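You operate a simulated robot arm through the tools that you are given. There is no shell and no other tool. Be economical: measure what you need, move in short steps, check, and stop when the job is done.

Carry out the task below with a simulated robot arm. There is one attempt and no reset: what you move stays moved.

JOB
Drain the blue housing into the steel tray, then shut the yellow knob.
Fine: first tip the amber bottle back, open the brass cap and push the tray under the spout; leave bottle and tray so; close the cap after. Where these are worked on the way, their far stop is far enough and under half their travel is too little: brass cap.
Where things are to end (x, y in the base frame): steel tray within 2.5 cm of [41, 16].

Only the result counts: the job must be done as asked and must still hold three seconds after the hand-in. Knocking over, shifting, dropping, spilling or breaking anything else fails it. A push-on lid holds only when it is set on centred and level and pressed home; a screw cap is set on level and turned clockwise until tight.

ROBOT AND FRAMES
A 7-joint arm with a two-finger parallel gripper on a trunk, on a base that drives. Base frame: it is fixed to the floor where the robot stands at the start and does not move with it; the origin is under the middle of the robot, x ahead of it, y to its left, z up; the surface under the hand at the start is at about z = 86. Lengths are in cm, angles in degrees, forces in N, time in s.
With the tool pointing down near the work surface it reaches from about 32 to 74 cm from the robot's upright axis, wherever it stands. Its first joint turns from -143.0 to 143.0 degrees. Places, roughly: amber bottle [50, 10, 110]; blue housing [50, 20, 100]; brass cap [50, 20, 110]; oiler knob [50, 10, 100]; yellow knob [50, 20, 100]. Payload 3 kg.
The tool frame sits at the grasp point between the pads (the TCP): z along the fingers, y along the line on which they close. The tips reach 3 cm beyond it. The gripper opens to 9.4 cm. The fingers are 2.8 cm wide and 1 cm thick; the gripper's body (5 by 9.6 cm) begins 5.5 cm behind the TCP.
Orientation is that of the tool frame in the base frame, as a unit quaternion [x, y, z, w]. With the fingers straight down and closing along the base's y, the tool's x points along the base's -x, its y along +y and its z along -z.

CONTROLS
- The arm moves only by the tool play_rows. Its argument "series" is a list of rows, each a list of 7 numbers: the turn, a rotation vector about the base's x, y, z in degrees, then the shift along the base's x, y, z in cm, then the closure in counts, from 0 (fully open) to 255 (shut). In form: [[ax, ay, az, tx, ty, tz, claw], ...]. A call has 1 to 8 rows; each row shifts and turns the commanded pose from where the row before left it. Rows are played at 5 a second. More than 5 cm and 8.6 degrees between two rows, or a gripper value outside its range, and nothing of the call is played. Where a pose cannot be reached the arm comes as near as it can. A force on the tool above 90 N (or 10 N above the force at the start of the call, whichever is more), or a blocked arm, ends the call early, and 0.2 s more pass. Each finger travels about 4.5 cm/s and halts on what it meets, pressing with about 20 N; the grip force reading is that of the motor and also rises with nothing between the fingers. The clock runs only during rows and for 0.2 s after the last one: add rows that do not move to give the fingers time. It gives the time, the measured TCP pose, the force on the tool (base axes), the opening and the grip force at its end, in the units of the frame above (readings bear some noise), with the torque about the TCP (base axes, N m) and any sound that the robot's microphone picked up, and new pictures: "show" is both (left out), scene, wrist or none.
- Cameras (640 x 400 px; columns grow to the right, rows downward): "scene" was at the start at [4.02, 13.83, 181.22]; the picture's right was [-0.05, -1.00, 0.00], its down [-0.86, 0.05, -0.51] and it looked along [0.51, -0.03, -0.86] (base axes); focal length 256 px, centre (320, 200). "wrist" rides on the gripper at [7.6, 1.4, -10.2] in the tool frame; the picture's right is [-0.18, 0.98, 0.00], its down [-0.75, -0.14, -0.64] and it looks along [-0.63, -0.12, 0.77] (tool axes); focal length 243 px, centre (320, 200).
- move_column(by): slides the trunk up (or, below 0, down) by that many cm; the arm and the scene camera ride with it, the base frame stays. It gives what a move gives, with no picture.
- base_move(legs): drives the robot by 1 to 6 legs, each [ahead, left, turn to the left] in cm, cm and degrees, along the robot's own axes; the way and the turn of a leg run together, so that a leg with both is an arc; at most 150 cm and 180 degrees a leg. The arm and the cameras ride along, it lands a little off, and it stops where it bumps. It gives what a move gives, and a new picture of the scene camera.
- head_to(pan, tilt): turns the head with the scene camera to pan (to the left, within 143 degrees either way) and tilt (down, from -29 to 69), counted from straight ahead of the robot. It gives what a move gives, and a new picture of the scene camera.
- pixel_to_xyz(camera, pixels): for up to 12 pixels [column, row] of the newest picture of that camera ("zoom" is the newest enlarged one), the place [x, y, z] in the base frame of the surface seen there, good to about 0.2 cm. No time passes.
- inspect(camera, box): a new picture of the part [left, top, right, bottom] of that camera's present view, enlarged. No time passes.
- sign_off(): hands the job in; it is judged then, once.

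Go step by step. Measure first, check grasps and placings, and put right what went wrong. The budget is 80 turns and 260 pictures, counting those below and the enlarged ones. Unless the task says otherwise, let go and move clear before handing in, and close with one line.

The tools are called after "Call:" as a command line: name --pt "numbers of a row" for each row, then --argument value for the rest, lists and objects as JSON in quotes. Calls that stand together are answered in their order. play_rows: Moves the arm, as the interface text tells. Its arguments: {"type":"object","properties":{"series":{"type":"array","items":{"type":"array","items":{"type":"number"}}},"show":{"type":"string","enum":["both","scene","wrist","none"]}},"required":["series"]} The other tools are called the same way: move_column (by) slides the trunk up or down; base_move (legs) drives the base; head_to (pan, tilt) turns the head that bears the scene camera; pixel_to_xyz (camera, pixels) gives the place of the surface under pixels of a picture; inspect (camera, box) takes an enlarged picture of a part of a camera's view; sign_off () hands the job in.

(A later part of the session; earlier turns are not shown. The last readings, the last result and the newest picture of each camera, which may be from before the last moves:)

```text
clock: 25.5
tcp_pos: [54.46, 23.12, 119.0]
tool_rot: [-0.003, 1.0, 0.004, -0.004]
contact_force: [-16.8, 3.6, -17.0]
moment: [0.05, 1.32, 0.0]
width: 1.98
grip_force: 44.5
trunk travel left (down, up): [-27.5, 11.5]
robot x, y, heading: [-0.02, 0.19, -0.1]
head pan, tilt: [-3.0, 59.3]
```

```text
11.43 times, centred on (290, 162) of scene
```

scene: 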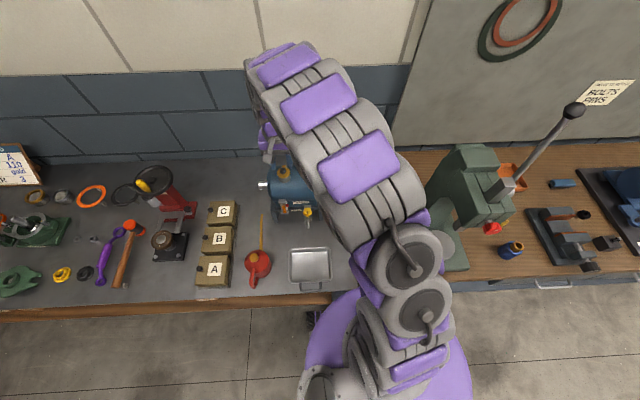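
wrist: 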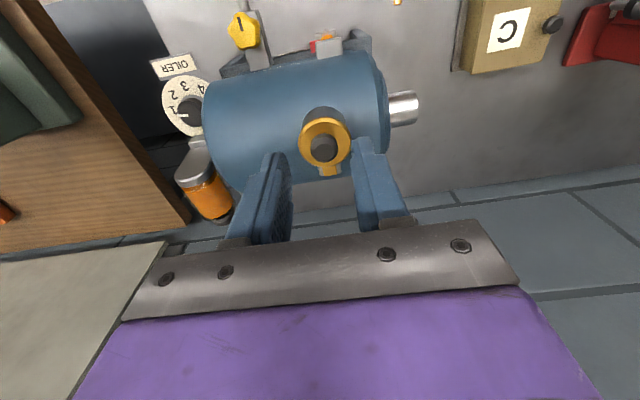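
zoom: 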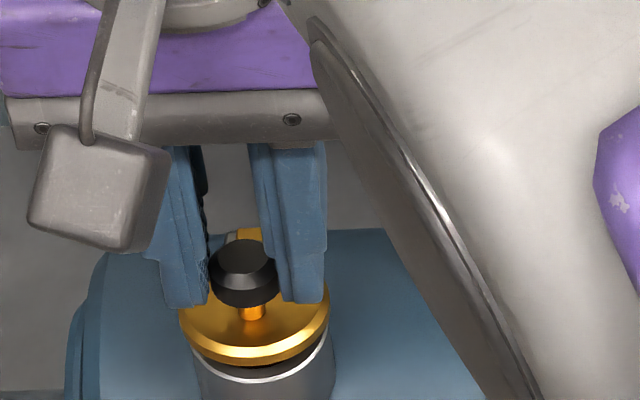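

The lid is lifting (gap at the front rim). I'll continue the arc with a slight tool tilt.

Call:
play_rows --pt "0 6 0 0.6 0 0.4 255" --pt "0 6 0 0.7 0 0.3 255" --pt "0 6 0 0.7 0 0.2 255" --show "none"

Call:
inspect --camera "scene" --box '[262, 145, 318, 180]'

```text
clock: 26.3
tcp_pos: [56.63, 23.0, 120.06]
tool_rot: [-0.001, 0.987, 0.006, -0.158]
contact_force: [-13.4, 5.4, -0.3]
moment: [0.31, 0.86, 0.1]
width: 1.92
grip_force: 44.8
trunk travel left (down, up): [-27.5, 11.5]
robot x, y, heading: [-0.0, 0.21, 0.2]
head pan, tilt: [-3.0, 59.3]
```

```text
11.43 times, centred on (290, 162) of scene
```

zoom: 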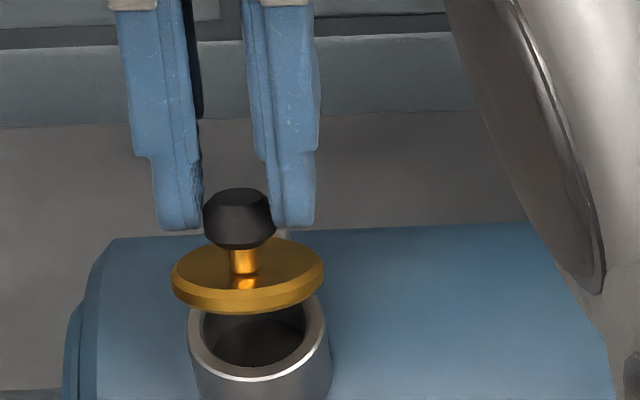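

The lid is well open (~40°). Continuing back over the top.

Call:
play_rows --pt "0 3 0 0.65 0 0.12 255" --pt "0 2 0 0.65 0 0.02 255" --pt "0 0 0 0.65 0 -0.09 255" --pt "0 0 0 0.6 0 -0.2 255" --show "none"

Call:
inspect --camera "scene" --box '[262, 145, 318, 180]'

```text
clock: 27.3
tcp_pos: [59.0, 23.21, 120.27]
tool_rot: [-0.002, 0.98, 0.006, -0.199]
contact_force: [-20.5, 4.3, 14.8]
moment: [0.09, 1.48, 0.02]
width: 1.92
grip_force: 45.4
trunk travel left (down, up): [-27.5, 11.5]
robot x, y, heading: [0.26, 0.17, -0.2]
head pan, tilt: [-3.0, 59.3]
```

```text
11.43 times, centred on (290, 162) of scene
```

zoom: 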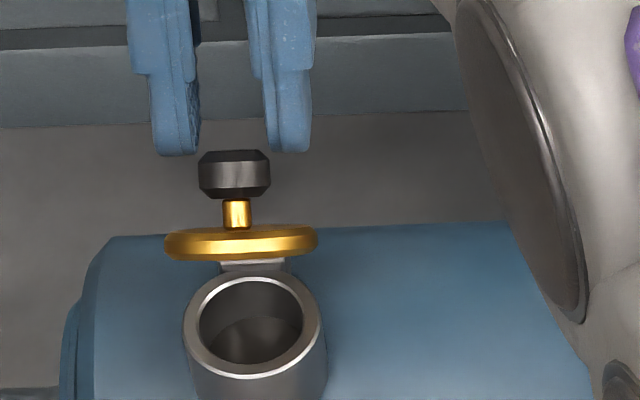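

Lid now ~60° open (edge-on in view). Continuing further back.

Call:
play_rows --pt "0 0 0 0.6 0 -0.2 255" --pt "0 0 0 0.6 0 -0.3 255" --pt "0 0 0 0.55 0 -0.35 255" --pt "0 0 0 0.5 0 -0.45 255" --show "none"

Call:
inspect --camera "scene" --box '[262, 145, 318, 180]'

```text
clock: 28.3
tcp_pos: [60.66, 22.87, 118.62]
tool_rot: [0.0, 0.979, 0.006, -0.203]
contact_force: [-0.6, -0.1, 0.5]
moment: [-0.06, -0.03, 0.02]
width: 0.01
grip_force: 32.8
out of reach, approached as far as the arm can: row 3
trunk travel left (down, up): [-27.5, 11.5]
robot x, y, heading: [0.06, -0.11, -0.2]
head pan, tilt: [-3.0, 59.3]
```

```text
11.43 times, centred on (290, 162) of scene
```

zoom: 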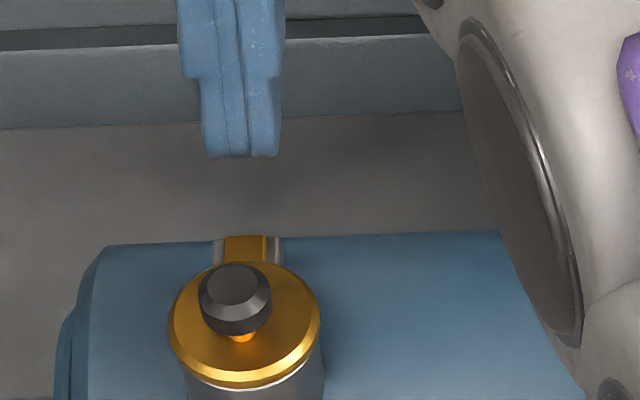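

The knob slipped out as the arm hit its reach limit, and the lid fell shut. I'll raise the trunk to gain reach for a tilted hand and test the end pose in free air.

Call:
move_column --by 10

Call:
play_rows --pt "0 6 0 0 0 -1.5 150" --pt "0 6 0 0 0 -1.5 150" --pt "0 6 0 0 0 -1.5 150" --pt "0 6 0 0 0 -1.5 150" --pt "0 0 0 0 0 0 150" --show "scene"

```text
clock: 29.6
tcp_pos: [60.49, 22.89, 128.73]
tool_rot: [0.0, 0.979, 0.006, -0.202]
contact_force: [0.5, 0.0, 0.2]
moment: [0.0, 0.0, -0.04]
width: 0.0
grip_force: 33.3
trunk travel left (down, up): [-37.5, 1.5]
robot x, y, heading: [-0.17, 0.2, 0.1]
head pan, tilt: [-3.0, 59.3]
```

```text
clock: 30.8
tcp_pos: [50.65, 23.86, 125.33]
tool_rot: [0.0, 0.935, 0.006, -0.354]
contact_force: [0.1, 0.3, -0.2]
moment: [0.01, -0.02, 0.0]
width: 3.85
grip_force: 0.0
out of reach, approached as far as the arm can: row 1, 2, 3, 4
trunk travel left (down, up): [-37.5, 1.5]
robot x, y, heading: [0.42, 0.1, 0.2]
head pan, tilt: [-3.0, 59.3]
```

scene: 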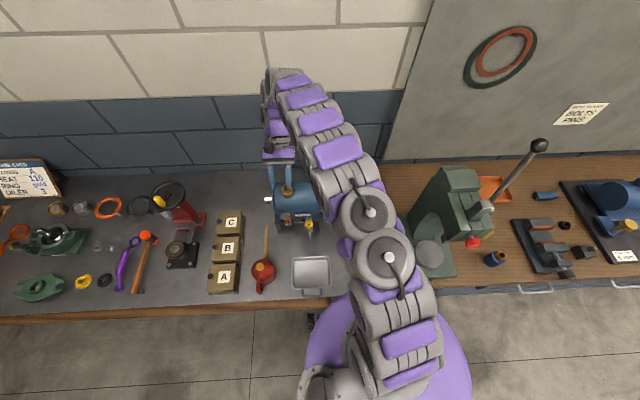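

Tilting back is reach-limited, so the hand should stay vertical. New plan: grip the lid by its rim (Ø3.4) along y, so it can pivot in the pads through 90° while the hand stays upright. First straighten over the lid with the fingers open.

Call:
play_rows --pt "0 -8 0 -1 0 0.5 100" --pt "0 -8 0 -1 0 0.5 100" --pt "0 -8 0 -1 0 0 100" --pt "0 -8 0 -1 0 0 100" --pt "0 -8 0 -1 0.2 0 100" --pt "0 -7.3 0 -1.5 0.2 0 100" --pt "0 0 0 0 0 0 100" --show "scene"

Call:
inspect --camera "scene" --box '[266, 150, 322, 205]'

Call:
inspect --camera "wrist" --box '[270, 90, 390, 180]'

Call:
pixel_to_xyz --camera "zoom" --pixels '[[190, 170], [460, 170], [320, 60], [320, 330], [320, 250], [320, 380]]'

```text
clock: 32.4
tcp_pos: [44.18, 24.19, 126.23]
tool_rot: [-0.002, 0.999, 0.006, 0.053]
contact_force: [0.3, 0.5, -0.4]
moment: [0.01, 0.01, 0.04]
width: 5.73
grip_force: 0.1
trunk travel left (down, up): [-37.5, 1.5]
robot x, y, heading: [-0.09, -0.36, 0.1]
head pan, tilt: [-3.0, 59.3]
```

scene: 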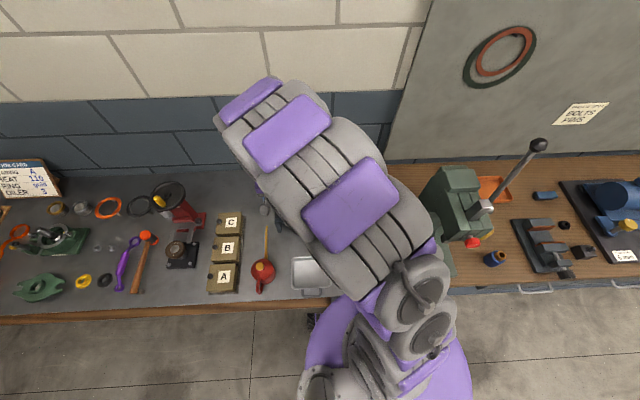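

```text
7.27 times, centred on (294, 178) of scene
```

zoom: 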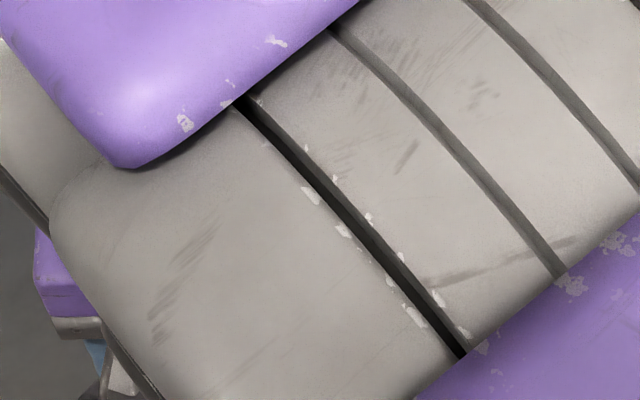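

```text
4.44 times, centred on (330, 135) of wrist
```

zoom: 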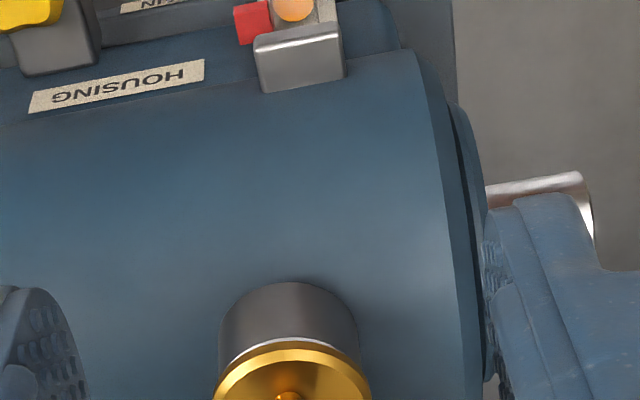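

```text
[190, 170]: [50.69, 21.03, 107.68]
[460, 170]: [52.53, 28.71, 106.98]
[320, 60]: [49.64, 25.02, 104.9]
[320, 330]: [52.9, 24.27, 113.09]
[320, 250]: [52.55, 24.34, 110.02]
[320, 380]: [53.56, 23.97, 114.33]
```

The pose had been reset to the measured one, so I'm at (44.2, 24.2, 126.2), tilted −6°. Correcting and going over the lid.

Call:
play_rows --pt "0 6.1 0 3.5 -0.4 0 100" --pt "0 0 0 3.5 -0.4 -1.5 100" --pt "0 0 0 2.8 -0.2 -3 100" --pt "0 0 0 0 0 0 100" --show "none"

Call:
inspect --camera "scene" --box '[266, 150, 322, 205]'

Call:
inspect --camera "wrist" --box '[250, 80, 410, 200]'

Call:
pixel_to_xyz --camera "wrist" --pixels '[[320, 140], [305, 140], [340, 140], [323, 165], [323, 120], [323, 170]]'

```text
clock: 33.4
tcp_pos: [53.95, 23.42, 122.05]
tool_rot: [-0.002, 1.0, 0.006, 0.0]
contact_force: [-0.1, -1.0, -0.5]
moment: [0.02, -0.06, -0.03]
width: 5.74
grip_force: 0.1
trunk travel left (down, up): [-37.5, 1.5]
robot x, y, heading: [0.38, 0.12, -0.1]
head pan, tilt: [-3.0, 59.3]
```

```text
7.27 times, centred on (294, 178) of scene
```

zoom: 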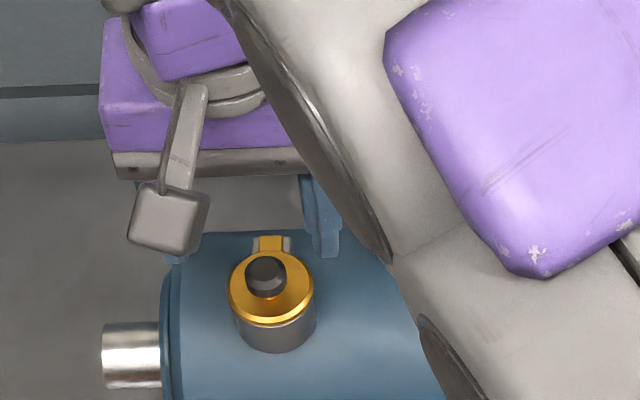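

```text
3.33 times, centred on (330, 140) of wrist
```

zoom: 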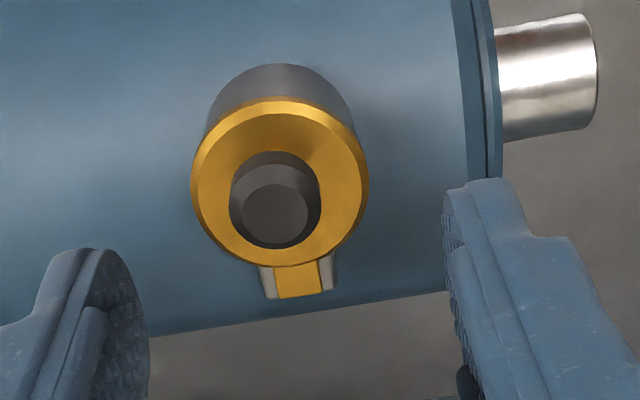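

```text
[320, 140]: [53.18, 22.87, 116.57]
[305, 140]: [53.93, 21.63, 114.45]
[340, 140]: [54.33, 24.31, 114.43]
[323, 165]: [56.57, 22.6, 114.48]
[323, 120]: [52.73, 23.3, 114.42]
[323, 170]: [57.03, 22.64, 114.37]
```

Lid center ≈(54.0, 23.0), top z 114.4. Descending so tips reach z≈113.6 and closing on the rim.

Call:
play_rows --pt "0 0 0 0 -0.4 -3 100" --pt "0 0 0 0 0 -2.4 100" --pt "0 0 0 0 0 0 160" --pt "0 0 0 0 0 0 255" --pt "0 0 0 0 0 0 255" --pt "0 0 0 0 0 0 255" --show "none"

Call:
inspect --camera "scene" --box '[266, 160, 314, 200]'

```text
clock: 34.8
tcp_pos: [53.95, 23.13, 116.71]
tool_rot: [-0.003, 1.0, 0.006, -0.002]
contact_force: [-2.2, 9.7, -6.2]
moment: [0.44, 0.28, 0.14]
width: 4.18
grip_force: 44.8
trunk travel left (down, up): [-37.5, 1.5]
robot x, y, heading: [-0.08, 0.26, -0.1]
head pan, tilt: [-3.0, 59.3]
```

```text
10.00 times, centred on (290, 180) of scene
```

zoom: 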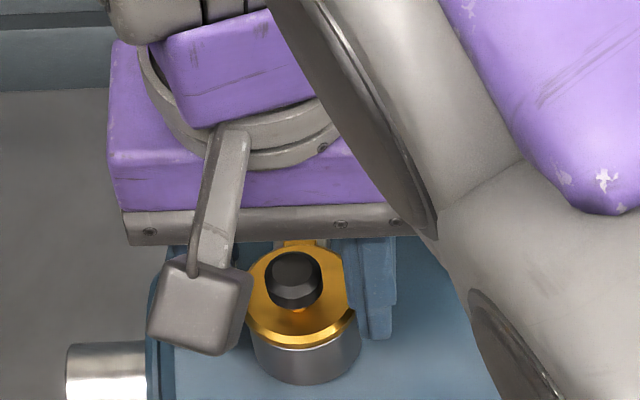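

Rim gripped (4.18 cm). Lifting along the arc with the hand upright.

Call:
play_rows --pt "0 0 0 0.05 0 0.56 255" --pt "0 0 0 0.15 0 0.53 255" --pt "0 0 0 0.23 0 0.51 255" --pt "0 0 0 0.32 0 0.46 255" --show "none"

Call:
inspect --camera "scene" --box '[266, 160, 314, 200]'

```text
clock: 35.8
tcp_pos: [54.5, 23.13, 118.52]
tool_rot: [-0.002, 1.0, 0.005, -0.002]
contact_force: [-8.7, 15.9, -23.3]
moment: [0.25, 1.06, 0.06]
width: 1.97
grip_force: 45.1
trunk travel left (down, up): [-37.5, 1.5]
robot x, y, heading: [0.34, -0.17, -0.2]
head pan, tilt: [-3.0, 59.3]
```

```text
10.00 times, centred on (290, 180) of scene
```

zoom: 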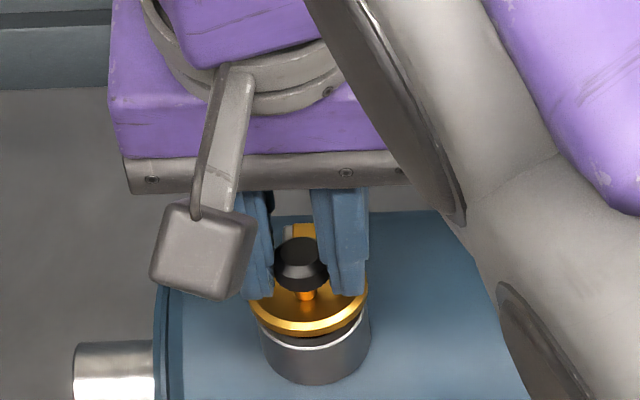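

The rim slipped but the pads caught the knob (1.97) with the lid partly raised. Continuing from here along the knob's arc with slight tilt.

Call:
play_rows --pt "0 6 0 0.65 0 0.4 255" --pt "0 6 0 0.7 0 0.3 255" --pt "0 6 0 0.7 0 0.2 255" --pt "0 0 0 0.68 0 0.06 255" --show "none"

Call:
inspect --camera "scene" --box '[266, 160, 314, 200]'

```text
clock: 36.8
tcp_pos: [57.12, 23.1, 119.68]
tool_rot: [-0.002, 0.988, 0.006, -0.157]
contact_force: [-24.8, 15.2, -0.5]
moment: [0.27, 1.48, -0.13]
width: 1.97
grip_force: 45.1
trunk travel left (down, up): [-37.5, 1.5]
robot x, y, heading: [-0.32, 0.04, 0.0]
head pan, tilt: [-3.0, 59.3]
```

```text
10.00 times, centred on (290, 180) of scene
```

zoom: 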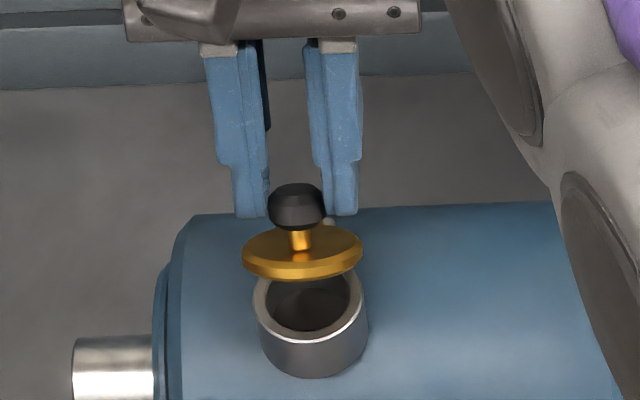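

~45° open, firm grip. Continuing.

Call:
play_rows --pt "0 2 0 0.7 0 0.05 255" --pt "0 2 0 0.7 0 -0.05 255" --pt "0 0 0 0.66 0 -0.1 255" --show "none"

Call:
inspect --camera "scene" --box '[266, 160, 314, 200]'

```text
clock: 37.6
tcp_pos: [59.34, 23.09, 119.41]
tool_rot: [0.0, 0.982, 0.006, -0.191]
contact_force: [-14.3, 22.1, 8.1]
moment: [0.41, 0.87, -0.49]
width: 1.9
grip_force: 45.6
trunk travel left (down, up): [-37.5, 1.5]
robot x, y, heading: [0.2, 0.05, -0.0]
head pan, tilt: [-3.0, 59.3]
```

```text
10.00 times, centred on (290, 180) of scene
```

zoom: 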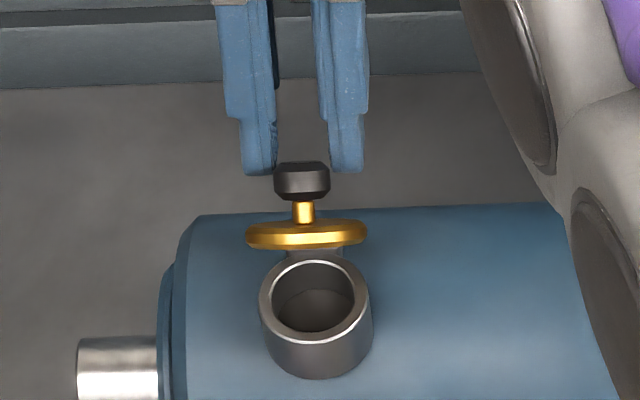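

Still only ~60° and the knob is creeping out the pads' front: reach stops me tilting further. New plan: release, and grip the knob with the fingers horizontal (pointing +y from the right), so that the lid can be turned by wrist roll. First release and get clear.

Call:
play_rows --pt "0 0 0 0 0 0 130" --pt "0 0 0 0 0 3 130" --pt "0 -8 0 -1 -1 4 130" --pt "0 -8 0 -2 -3 2 130" --pt "0 -6 0 -3 -3 0 130" --pt "0 0 -8 -3 -3 0 130" --pt "0 0 -8 -2 -3 0 130" --pt "0 0 -8 -2 -3 0 130" --show "none"

Call:
play_rows --pt "0 0 -8 0 -1 0 130" --pt "0 0 -8 0 -1 0 130" --pt "0 0 -8 0 -1 0 130" --pt "0 0 -8 0 0 0 130" --pt "0 0 -8 0 0 0 130" --pt "0 0 -8 0 0 0 130" --pt "0 0 -8 0 0 0 130" --pt "0 0 -8 0 0 0 130" --show "scene"

```text
clock: 39.4
tcp_pos: [46.33, 7.14, 128.62]
tool_rot: [0.207, 0.978, 0.004, 0.001]
contact_force: [0.3, 0.0, 0.2]
moment: [-0.01, -0.02, -0.01]
width: 4.59
grip_force: 0.1
trunk travel left (down, up): [-37.5, 1.5]
robot x, y, heading: [-0.11, 0.03, 0.0]
head pan, tilt: [-3.0, 59.3]
```

```text
clock: 41.2
tcp_pos: [46.39, 3.8, 128.5]
tool_rot: [0.694, 0.72, 0.004, 0.003]
contact_force: [-0.4, 0.4, 0.7]
moment: [0.02, -0.04, -0.02]
width: 4.59
grip_force: 0.0
trunk travel left (down, up): [-37.5, 1.5]
robot x, y, heading: [-0.33, 0.27, -0.1]
head pan, tilt: [-3.0, 59.3]
```

scene: 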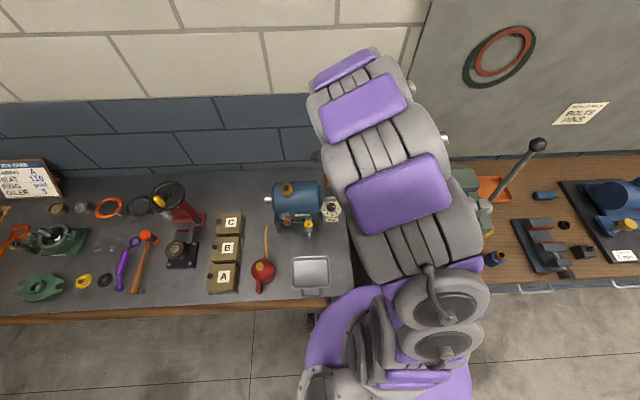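

Yaw done (−88°). Now pitch the fingers up to horizontal toward +y, moving slightly left in the air.

Call:
play_rows --pt "0 0 -2 0 1 0 130" --pt "8 0 0 0 1 0 130" --pt "8 0 0 0 1 0 130" --pt "8 0 0 0 1 0 130" --pt "8 0 0 0 1 0 130" --pt "8 0 0 0 1 0 130" --pt "8 0 0 0 1 0 130" --pt "8 0 0 0 1 0 130" --show "none"

Call:
play_rows --pt "8 0 0 0 0 0 130" --pt "8 0 0 0 0 0 130" --pt "8 0 0 0 0 0 130" --pt "8 0 0 0 0 0 130" --pt "2 0 0 0 0 0 130" --pt "0 0 0 0 0 0 130" --show "both"

```text
clock: 43.0
tcp_pos: [46.48, 11.69, 128.5]
tool_rot: [0.625, 0.623, 0.338, -0.329]
contact_force: [1.0, -0.5, -0.3]
moment: [0.02, 0.0, 0.03]
width: 4.62
grip_force: 0.1
trunk travel left (down, up): [-37.5, 1.5]
robot x, y, heading: [-0.09, 0.38, -0.0]
head pan, tilt: [-3.0, 59.3]
```

```text
clock: 44.4
tcp_pos: [46.43, 11.57, 128.47]
tool_rot: [0.502, 0.497, 0.505, -0.496]
contact_force: [-0.3, -0.6, -0.2]
moment: [-0.01, 0.0, 0.0]
width: 4.62
grip_force: 0.1
trunk travel left (down, up): [-37.5, 1.5]
robot x, y, heading: [-0.08, 0.36, 0.2]
head pan, tilt: [-3.0, 59.3]
```

scene: 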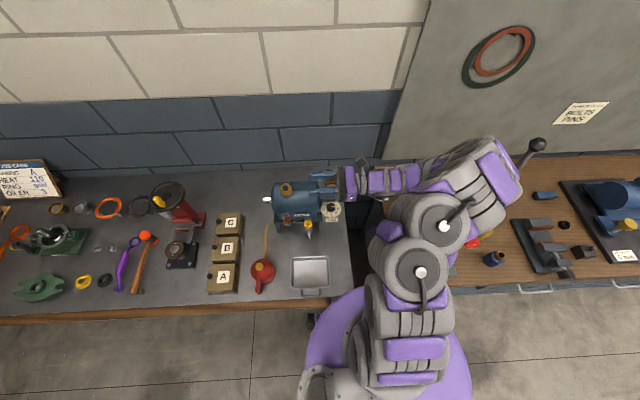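
wrist: 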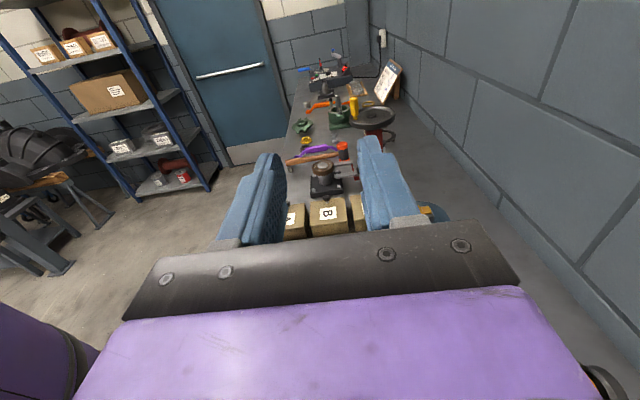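

The horizontal pose is reachable. Moving over toward the knob at height (TCP → 53.8, 21, 124) and checking clearance to the drill press.

Call:
play_rows --pt "0 0 0 2.5 3 0 130" --pt "0 0 0 2.5 3 0 130" --pt "0 0 0 2.3 3 -1 130" --pt "0 0 0 0 0.4 -3 130" --pt "0 0 0 0 0 0 130" --show "both"

Call:
pixel_to_xyz --camera "scene" --pixels '[[450, 170], [460, 230], [440, 220], [470, 215], [500, 195], [400, 190], [440, 180], [540, 145]]'

Call:
inspect --camera "scene" --box '[260, 120, 560, 300]'

```text
clock: 45.6
tcp_pos: [53.69, 21.16, 124.48]
tool_rot: [0.502, 0.498, 0.504, -0.496]
contact_force: [0.5, -0.7, -1.1]
moment: [0.01, 0.01, 0.06]
width: 4.6
grip_force: 0.3
trunk travel left (down, up): [-37.5, 1.5]
robot x, y, heading: [-0.01, 0.51, -0.3]
head pan, tilt: [-3.0, 59.3]
```

scene: 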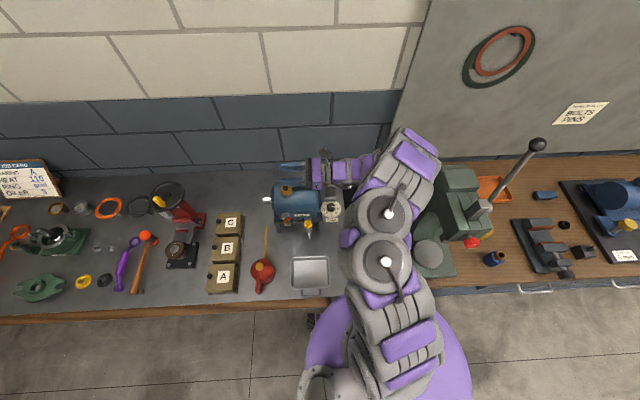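
wrist: 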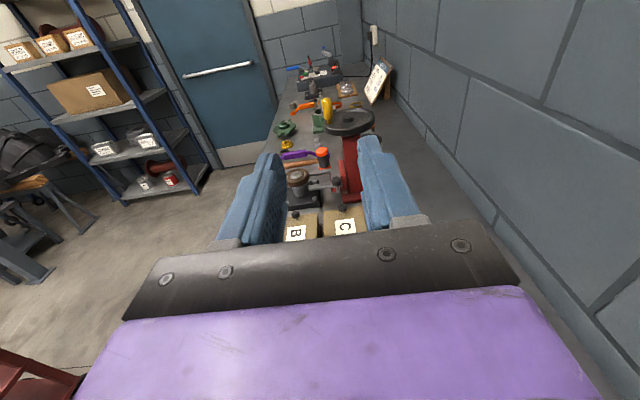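

```text
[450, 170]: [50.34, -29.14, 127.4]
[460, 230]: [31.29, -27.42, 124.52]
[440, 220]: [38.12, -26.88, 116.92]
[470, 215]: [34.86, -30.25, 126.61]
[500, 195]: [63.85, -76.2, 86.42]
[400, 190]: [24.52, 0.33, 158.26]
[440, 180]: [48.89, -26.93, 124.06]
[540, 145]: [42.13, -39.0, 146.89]
```

```text
2.13 times, centred on (410, 210) of scene
```

zoom: 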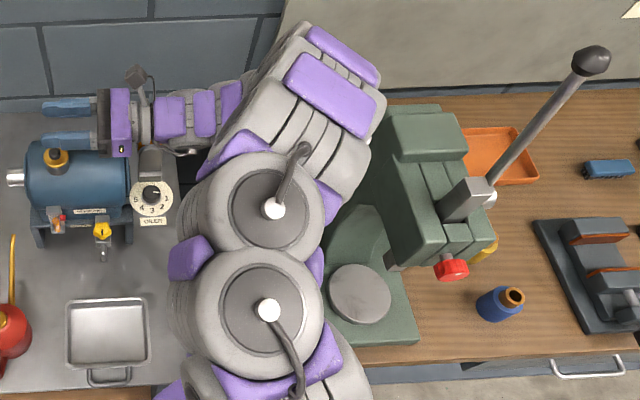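

The elbow is clear of the press (y<−27). Lowering to z≈116.1 with the knob between the fingers, then closing.

Call:
play_rows --pt "0 0 0 0 0 -3 130" --pt "0 0 0 0 0 -3 130" --pt "0 0 0 0 0 -1.5 130" --pt "0 0 0 0 0 -0.9 130" --pt "0 0 0 0 0 0 180" --show "none"

Call:
inspect --camera "scene" --box '[266, 160, 346, 220]'

Call:
inspect --camera "wrist" --box '[220, 100, 420, 240]'

```text
clock: 46.8
tcp_pos: [53.64, 21.35, 116.0]
tool_rot: [0.502, 0.498, 0.504, -0.496]
contact_force: [0.4, 0.1, 0.7]
moment: [0.02, 0.02, -0.01]
width: 2.79
grip_force: 0.1
trunk travel left (down, up): [-37.5, 1.5]
robot x, y, heading: [0.05, 0.53, -0.1]
head pan, tilt: [-3.0, 59.3]
```

```text
6.67 times, centred on (306, 190) of scene
```

zoom: 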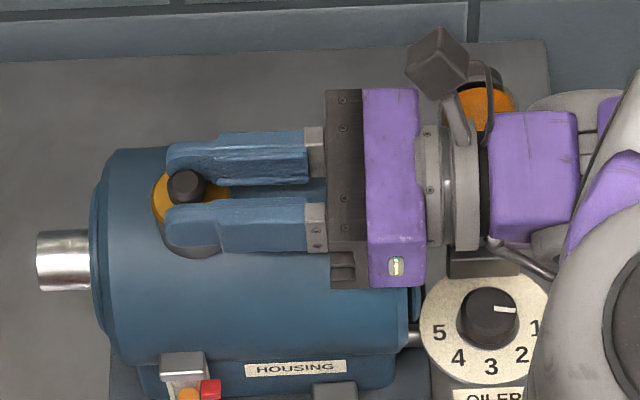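

```text
2.86 times, centred on (320, 170) of wrist
```

zoom: 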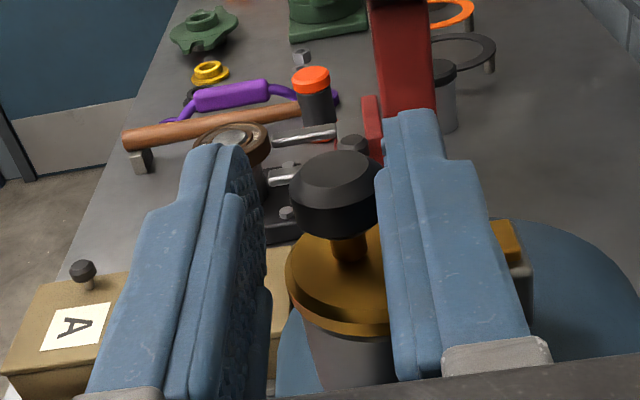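

The knob sits slightly toward the rear finger; shifting +0.35 x and +0.7 y, closing, and starting the roll of the lid.

Call:
play_rows --pt "0 0 0 0.35 0.7 0 180" --pt "0 0 0 0 0 0 255" --pt "0 0 0 0 0 0 255" --pt "0 8 0 0.31 0 0.41 255" --pt "0 8 0 0.36 0 0.37 255" --pt "0 8 0 0.41 0 0.31 255" --show "none"

Call:
inspect --camera "scene" --box '[266, 160, 346, 220]'

```text
clock: 48.2
tcp_pos: [55.19, 22.02, 117.17]
tool_rot: [0.596, 0.383, 0.388, -0.589]
contact_force: [2.5, 1.0, 1.3]
moment: [-0.11, -0.15, 0.1]
width: 1.91
grip_force: 44.6
trunk travel left (down, up): [-37.5, 1.5]
robot x, y, heading: [-0.36, 0.26, 0.0]
head pan, tilt: [-3.0, 59.3]
```

```text
6.67 times, centred on (306, 190) of scene
```

zoom: 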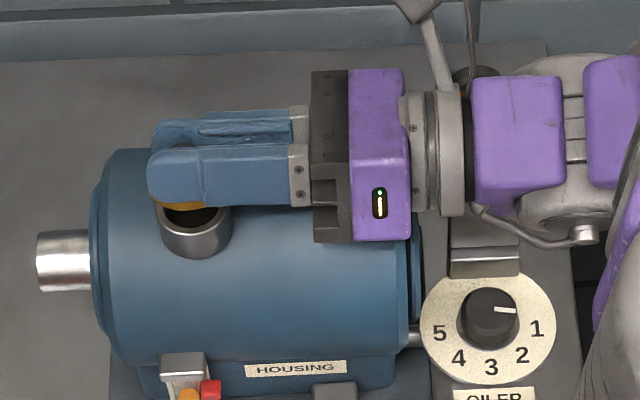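

Rolling works with very low force (≈3 N). Continuing the roll.

Call:
play_rows --pt "0 8 0 0.45 0 0.25 255" --pt "0 8 0 0.48 0 0.18 255" --pt "0 8 0 0.5 0 0.12 255" --pt "0 8 0 0.51 0 0.05 255" --pt "0 8 0 0.52 0 -0.03 255" --pt "0 8 0 0.5 0 -0.09 255" --show "none"

Call:
inspect --camera "scene" --box '[266, 160, 346, 220]'

```text
clock: 49.6
tcp_pos: [58.01, 21.88, 117.7]
tool_rot: [0.702, 0.11, 0.112, -0.695]
contact_force: [8.1, 5.9, 24.6]
moment: [0.18, -0.12, 0.34]
width: 1.92
grip_force: 44.6
trunk travel left (down, up): [-37.5, 1.5]
robot x, y, heading: [0.2, -0.1, -0.0]
head pan, tilt: [-3.0, 59.3]
```

```text
6.67 times, centred on (306, 190) of scene
```

zoom: 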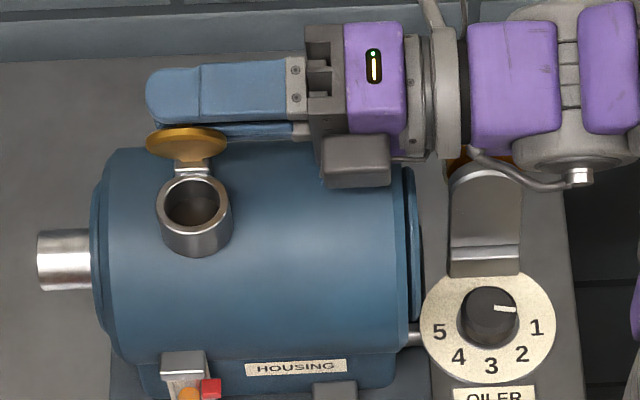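

At ~72° now; a 25 N upward force says to descend a bit less. Continuing to ~105°.

Call:
play_rows --pt "0 8 0 0.45 0 0.05 255" --pt "0 8 0 0.42 0 -0.1 255" --pt "0 8 0 0.42 0 -0.22 255" --pt "0 8 0 0.38 0 -0.28 255" --show "none"

Call:
inspect --camera "scene" --box '[266, 160, 346, 220]'

```text
clock: 50.6
tcp_pos: [60.04, 22.01, 116.75]
tool_rot: [0.707, -0.087, -0.087, -0.696]
contact_force: [12.4, 2.7, -11.1]
moment: [-0.21, -0.64, -0.13]
width: 1.96
grip_force: 45.1
trunk travel left (down, up): [-37.5, 1.5]
robot x, y, heading: [0.55, 0.1, 0.2]
head pan, tilt: [-3.0, 59.3]
```

```text
6.67 times, centred on (306, 190) of scene
```

zoom: 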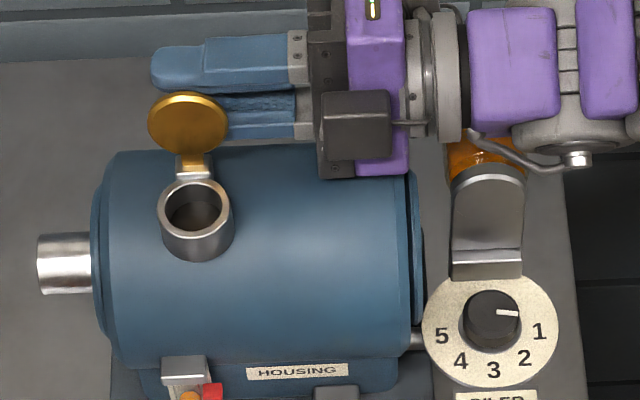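

Lid is at ~104°, past vertical. Releasing and withdrawing along −y.

Call:
play_rows --pt "0 0 0 0 0 0.1 180" --pt "0 0 0 0 0 0 170" --pt "0 0 0 0 -3 0 170" --pt "0 0 0 0 -3.5 0 170" --pt "0 0 0 -1 -1 3 170" --pt "0 0 0 -2 0 4 170" --show "both"

Call:
inspect --camera "scene" --box '[266, 160, 346, 220]'

```text
clock: 52.0
tcp_pos: [56.77, 14.29, 124.38]
tool_rot: [0.707, -0.084, -0.084, -0.697]
contact_force: [-0.2, -0.7, 0.3]
moment: [0.01, -0.01, -0.02]
width: 3.14
grip_force: 0.0
trunk travel left (down, up): [-37.5, 1.5]
robot x, y, heading: [0.03, 0.01, -0.1]
head pan, tilt: [-3.0, 59.3]
```

scene: 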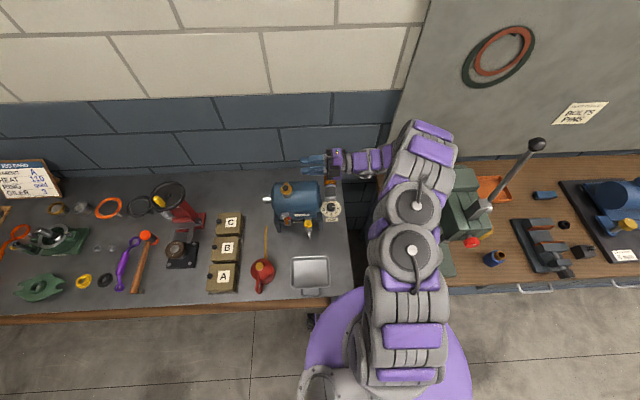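
wrist: 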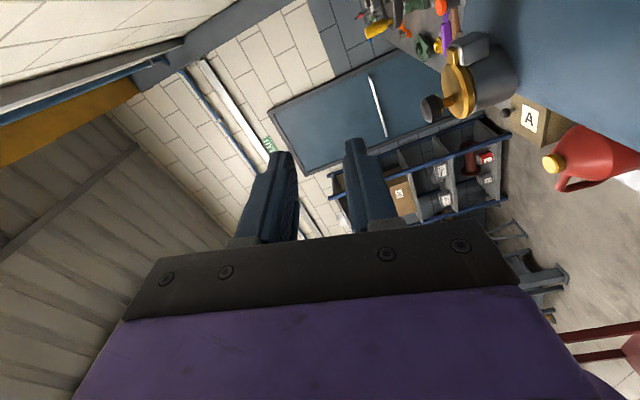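

```text
6.67 times, centred on (306, 190) of scene
```

zoom: 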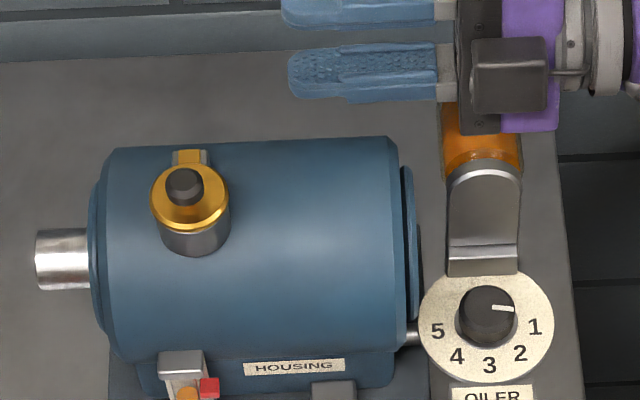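

The cap fell shut again on release, so either it was not past its holding point or it got dragged. I'll roll the hand back and redo it, going all the way to the far stop and watching the release.

Call:
play_rows --pt "0 -8 0 0 0 0 130" --pt "0 -8 0 0 0 0 130" --pt "0 -8 0 0 0 0 130" --pt "0 -8 0 0 0 0 130" --pt "0 -8 0 0 0 0 130" --pt "0 -8 0 0 0 0 130" --pt "0 -8 0 0 0 0 130" --pt "0 -8 0 -1 0 0 130" --show "none"

Call:
play_rows --pt "0 -8 0 -1 2 0 130" --pt "0 -8 0 -0.77 2 0 130" --pt "0 -8 0 0 2 0 130" --pt "0 -8 0 0 1.7 -1 130" --pt "0 -8 0 0 0 -3 130" --pt "0 0 0 0 0 -3 130" --pt "0 0 0 0 0 -1.3 150" --pt "0 0 0 0 0 0 180" --show "none"

Call:
inspect --camera "wrist" --box '[220, 100, 420, 240]'

```text
clock: 53.8
tcp_pos: [55.82, 14.33, 124.17]
tool_rot: [0.644, 0.298, 0.302, -0.637]
contact_force: [0.3, -0.3, -0.3]
moment: [-0.02, -0.01, -0.02]
width: 4.63
grip_force: 0.0
trunk travel left (down, up): [-37.5, 1.5]
robot x, y, heading: [0.48, 0.13, -0.2]
head pan, tilt: [-3.0, 59.3]
```

```text
clock: 55.6
tcp_pos: [54.04, 22.1, 115.81]
tool_rot: [0.502, 0.498, 0.504, -0.496]
contact_force: [3.7, -0.2, 7.8]
moment: [0.0, -0.2, 0.01]
width: 2.98
grip_force: 2.2
trunk travel left (down, up): [-37.5, 1.5]
robot x, y, heading: [0.1, 0.25, 0.0]
head pan, tilt: [-3.0, 59.3]
```

```text
2.86 times, centred on (320, 170) of wrist
```

zoom: 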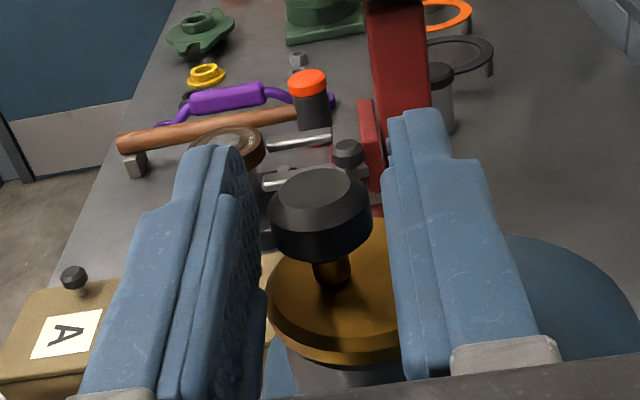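

Knob is between the pads with slight touch on the lid. Raise 0.2, close, and roll through in one go.

Call:
play_rows --pt "0 0 0 0 0 0.2 200" --pt "0 0 0 0 0 0 255" --pt "0 8 0 0.31 0 0.41 255" --pt "0 8 0 0.36 0 0.37 255" --pt "0 8 0 0.41 0 0.31 255" --pt "0 8 0 0.45 0 0.25 255" --pt "0 8 0 0.48 0 0.18 255" --pt "0 8 0 0.5 0 0.14 255" --show "none"

Call:
play_rows --pt "0 8 0 0.48 0 0.1 255" --pt "0 8 0 0.48 0 0.05 255" --pt "0 8 0 0.46 0 0 255" --pt "0 8 0 0.45 0 -0.02 255" --pt "0 8 0 0.42 0 -0.12 255" --pt "0 8 0 0.4 0 -0.2 255" --pt "0 8 0 0.38 0 -0.28 255" --pt "0 0 0 0 0 0 255" --show "none"

Call:
inspect --camera "scene" --box '[266, 150, 346, 210]'

```text
clock: 57.4
tcp_pos: [56.44, 22.11, 117.62]
tool_rot: [0.664, 0.252, 0.255, -0.656]
contact_force: [4.2, 0.6, 2.2]
moment: [0.46, -0.19, -0.52]
width: 1.93
grip_force: 44.8
trunk travel left (down, up): [-37.5, 1.5]
robot x, y, heading: [0.05, 0.11, -0.1]
head pan, tilt: [-3.0, 59.3]
```

```text
clock: 59.2
tcp_pos: [59.84, 22.14, 116.87]
tool_rot: [0.707, -0.087, -0.086, -0.696]
contact_force: [17.1, -3.2, -32.3]
moment: [-0.35, -1.35, -0.4]
width: 1.94
grip_force: 45.6
trunk travel left (down, up): [-37.5, 1.5]
robot x, y, heading: [-0.07, -0.05, -0.2]
head pan, tilt: [-3.0, 59.3]
```

```text
6.67 times, centred on (306, 180) of scene
```

zoom: 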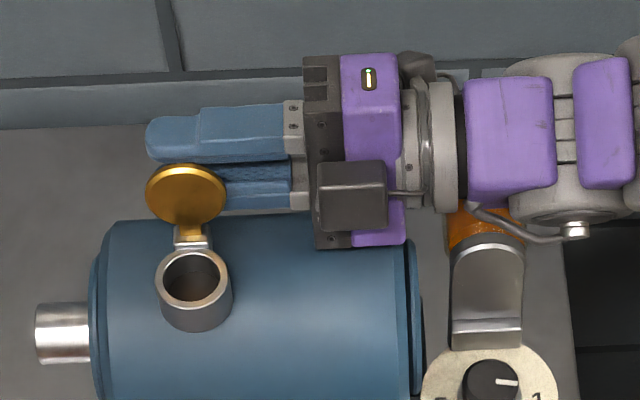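

Lid ~104° again, with the tool slightly too high (−32 N). I'll lower a little and roll further to find the stop.

Call:
play_rows --pt "0 4 0 0 0 -0.4 255" --pt "0 6 0 0.2 0 -0.35 255" --pt "0 6 0 0.2 0 -0.35 255" --pt "0 0 0 0 0 0 255" --show "none"

Call:
inspect --camera "scene" --box '[266, 150, 346, 210]'

```text
clock: 60.2
tcp_pos: [60.54, 21.99, 116.18]
tool_rot: [0.686, -0.183, -0.181, -0.681]
contact_force: [42.4, 2.4, 1.9]
moment: [0.36, -1.82, 0.61]
width: 1.99
grip_force: 45.4
trunk travel left (down, up): [-37.5, 1.5]
robot x, y, heading: [0.01, 0.08, -0.2]
head pan, tilt: [-3.0, 59.3]
```

```text
6.67 times, centred on (306, 180) of scene
```

zoom: 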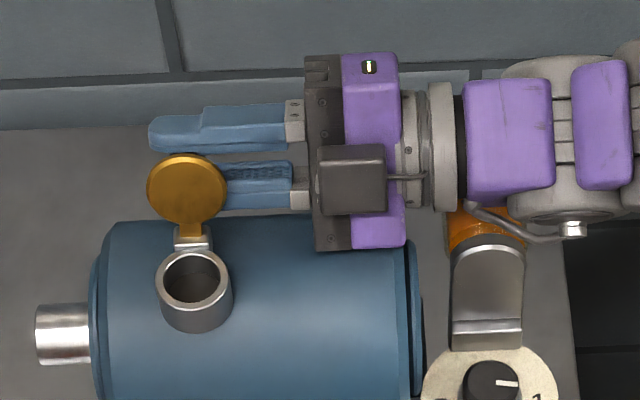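

A net ~1 N·m back-torque says the far stop is reached. Opening the fingers in place and checking.

Call:
play_rows --pt "0 0 0 0 0 0 200" --pt "0 0 0 0 0 0 180" --pt "0 0 0 0 0 0 170" --show "none"

Call:
inspect --camera "scene" --box '[266, 150, 346, 210]'

```text
clock: 61.0
tcp_pos: [60.04, 21.99, 116.28]
tool_rot: [0.687, -0.181, -0.185, -0.679]
contact_force: [13.1, -1.9, 9.6]
moment: [-0.2, 0.04, 0.15]
width: 3.06
grip_force: 0.1
trunk travel left (down, up): [-37.5, 1.5]
robot x, y, heading: [-0.39, 0.05, 0.0]
head pan, tilt: [-3.0, 59.3]
```

```text
6.67 times, centred on (306, 180) of scene
```

zoom: 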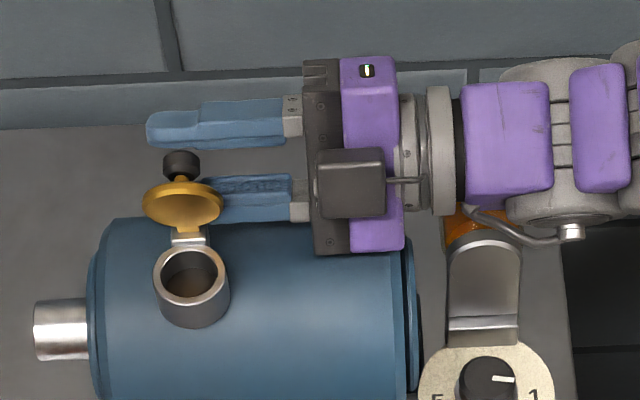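

The tool reads +13 N in x: my over-rolled fingers are pressing the lid's top side and pushing it back toward closed (~78°), so it isn't a spring. I'll roll the hand back to match the lid, re-grip, then release later while backing off along the knob axis.

Call:
play_rows --pt "0 -8 0 -0.3 0 0.24 170" --pt "0 -8 0 -0.3 0 0.24 170" --pt "0 -8 0 -0.3 0 0.24 170" --pt "0 -8 0 -0.3 0 0.24 170" --pt "0 -8 0 -0.2 0 0.24 170" --pt "0 0 0 0 0 0 255" --pt "0 0 0 0 0 0 255" --show "none"

Call:
inspect --camera "scene" --box '[266, 150, 346, 210]'

```text
clock: 62.6
tcp_pos: [58.58, 21.98, 117.43]
tool_rot: [0.708, 0.062, 0.064, -0.7]
contact_force: [0.3, 0.5, 0.5]
moment: [0.01, 0.02, -0.04]
width: 0.02
grip_force: 17.7
trunk travel left (down, up): [-37.5, 1.5]
robot x, y, heading: [-0.19, 0.5, -0.0]
head pan, tilt: [-3.0, 59.3]
```

```text
6.67 times, centred on (306, 180) of scene
```

zoom: 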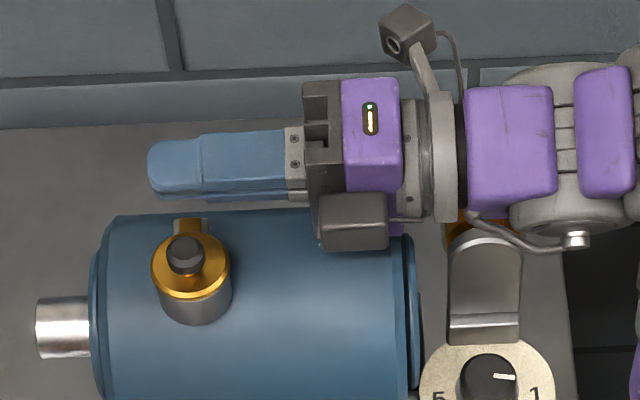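

It escaped shut. Rolling back and repeating the grip once more.

Call:
play_rows --pt "0 0 0 1 0 3 200" --pt "0 -8 0 0 0 3 130" --pt "0 -8 0 -1 0 0 130" --pt "0 -8 0 -1 0 0 130" --pt "0 -8 0 -1 0 0 130" --pt "0 -8 0 -1 0 0 130" --pt "0 -8 0 -1.5 0 0 130" --pt "0 -8 0 0 0 0 130" --show "none"

Call:
play_rows --pt "0 -8 0 0 0 0 130" --pt "0 -8 0 0 0 0 130" --pt "0 -8 0 0 0 0 130" --pt "0 0 0 0 0 -3 130" --pt "0 0 0 0 0 -3 130" --pt "0 0 0 0 0 -1.3 180" --pt "0 0 0 0 0 0 255" --pt "0 0 0 0 0 0 255" --show "none"

Call:
inspect --camera "wrist" --box '[220, 100, 420, 240]'

```text
clock: 64.4
tcp_pos: [54.04, 22.02, 123.32]
tool_rot: [0.596, 0.384, 0.389, -0.589]
contact_force: [1.0, -0.3, -0.1]
moment: [0.03, -0.01, 0.01]
width: 4.61
grip_force: 0.1
trunk travel left (down, up): [-37.5, 1.5]
robot x, y, heading: [0.3, 0.39, -0.0]
head pan, tilt: [-3.0, 59.3]
```

```text
clock: 66.2
tcp_pos: [54.11, 22.23, 116.08]
tool_rot: [0.503, 0.497, 0.504, -0.495]
contact_force: [1.3, -1.1, -1.9]
moment: [-0.48, 0.03, 0.0]
width: 1.97
grip_force: 38.7
trunk travel left (down, up): [-37.5, 1.5]
robot x, y, heading: [0.16, 0.16, 0.3]
head pan, tilt: [-3.0, 59.3]
```

```text
2.86 times, centred on (320, 170) of wrist
```

zoom: 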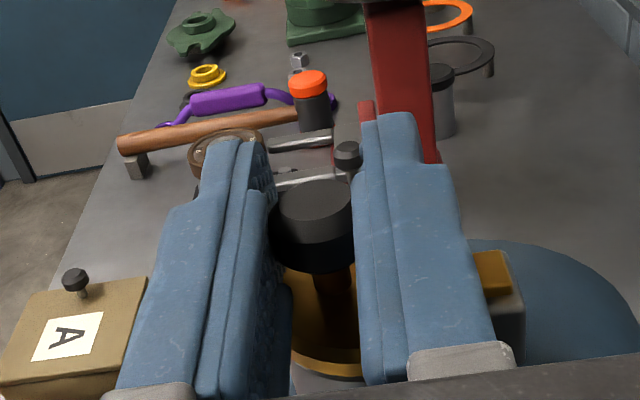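

Good grip. Rolling to ~104° along the best-fitting arc.

Call:
play_rows --pt "0 8 0 0.31 0 0.41 255" --pt "0 8 0 0.36 0 0.37 255" --pt "0 8 0 0.41 0 0.31 255" --pt "0 8 0 0.45 0 0.25 255" --pt "0 8 0 0.48 0 0.18 255" --pt "0 8 0 0.5 0 0.14 255" --pt "0 8 0 0.5 0 0.08 255" --show "none"

Call:
play_rows --pt "0 8 0 0.5 0 0.02 255" --pt "0 8 0 0.48 0 -0.04 255" --pt "0 8 0 0.46 0 -0.1 255" --pt "0 8 0 0.43 0 -0.18 255" --pt "0 8 0 0.4 0 -0.27 255" --pt "0 8 0 0.38 0 -0.33 255" --pt "0 0 0 0 0 0 255" --show "none"

```text
clock: 67.8
tcp_pos: [57.07, 22.27, 117.8]
tool_rot: [0.679, 0.206, 0.209, -0.672]
contact_force: [4.2, 6.3, 15.8]
moment: [-0.28, -0.22, 0.45]
width: 1.95
grip_force: 44.9
trunk travel left (down, up): [-37.5, 1.5]
robot x, y, heading: [0.25, 0.04, -0.3]
head pan, tilt: [-3.0, 59.3]
```

```text
clock: 69.4
tcp_pos: [60.12, 22.28, 116.83]
tool_rot: [0.707, -0.086, -0.085, -0.697]
contact_force: [23.2, 15.3, 18.1]
moment: [0.13, -0.19, 0.12]
width: 1.96
grip_force: 44.9
trunk travel left (down, up): [-37.5, 1.5]
robot x, y, heading: [0.29, 0.14, 0.2]
head pan, tilt: [-3.0, 59.3]
```

The lid turns freely here. One more 6° step with the radial load relieved, then open while backing off in +x along the knob axis.

Call:
play_rows --pt "0 6 0 0.35 0 -0.15 255" --pt "0 0 0 0 0 0 255" --pt "0 0 0 0.15 0 0 205" --pt "0 0 0 0.3 0 0 190" --pt "0 0 0 0.3 0 -0.1 170" --show "none"

Call:
inspect --camera "scene" --box '[266, 150, 346, 210]'

```text
clock: 70.6
tcp_pos: [61.04, 21.88, 116.66]
tool_rot: [0.701, -0.12, -0.123, -0.692]
contact_force: [0.1, 0.4, 0.8]
moment: [-0.01, 0.02, 0.02]
width: 3.14
grip_force: 0.0
trunk travel left (down, up): [-37.5, 1.5]
robot x, y, heading: [-0.09, 0.33, -0.2]
head pan, tilt: [-3.0, 59.3]
```

```text
6.67 times, centred on (306, 180) of scene
```

zoom: 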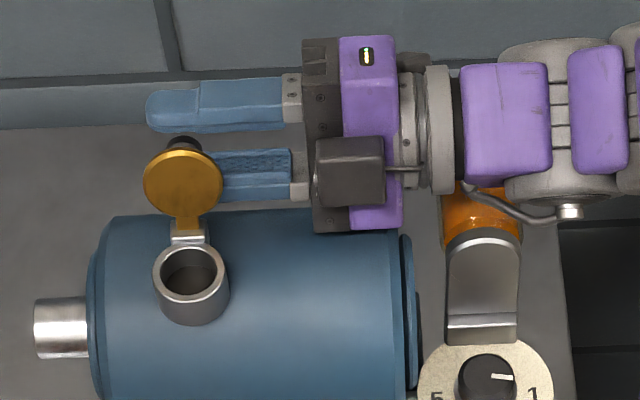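

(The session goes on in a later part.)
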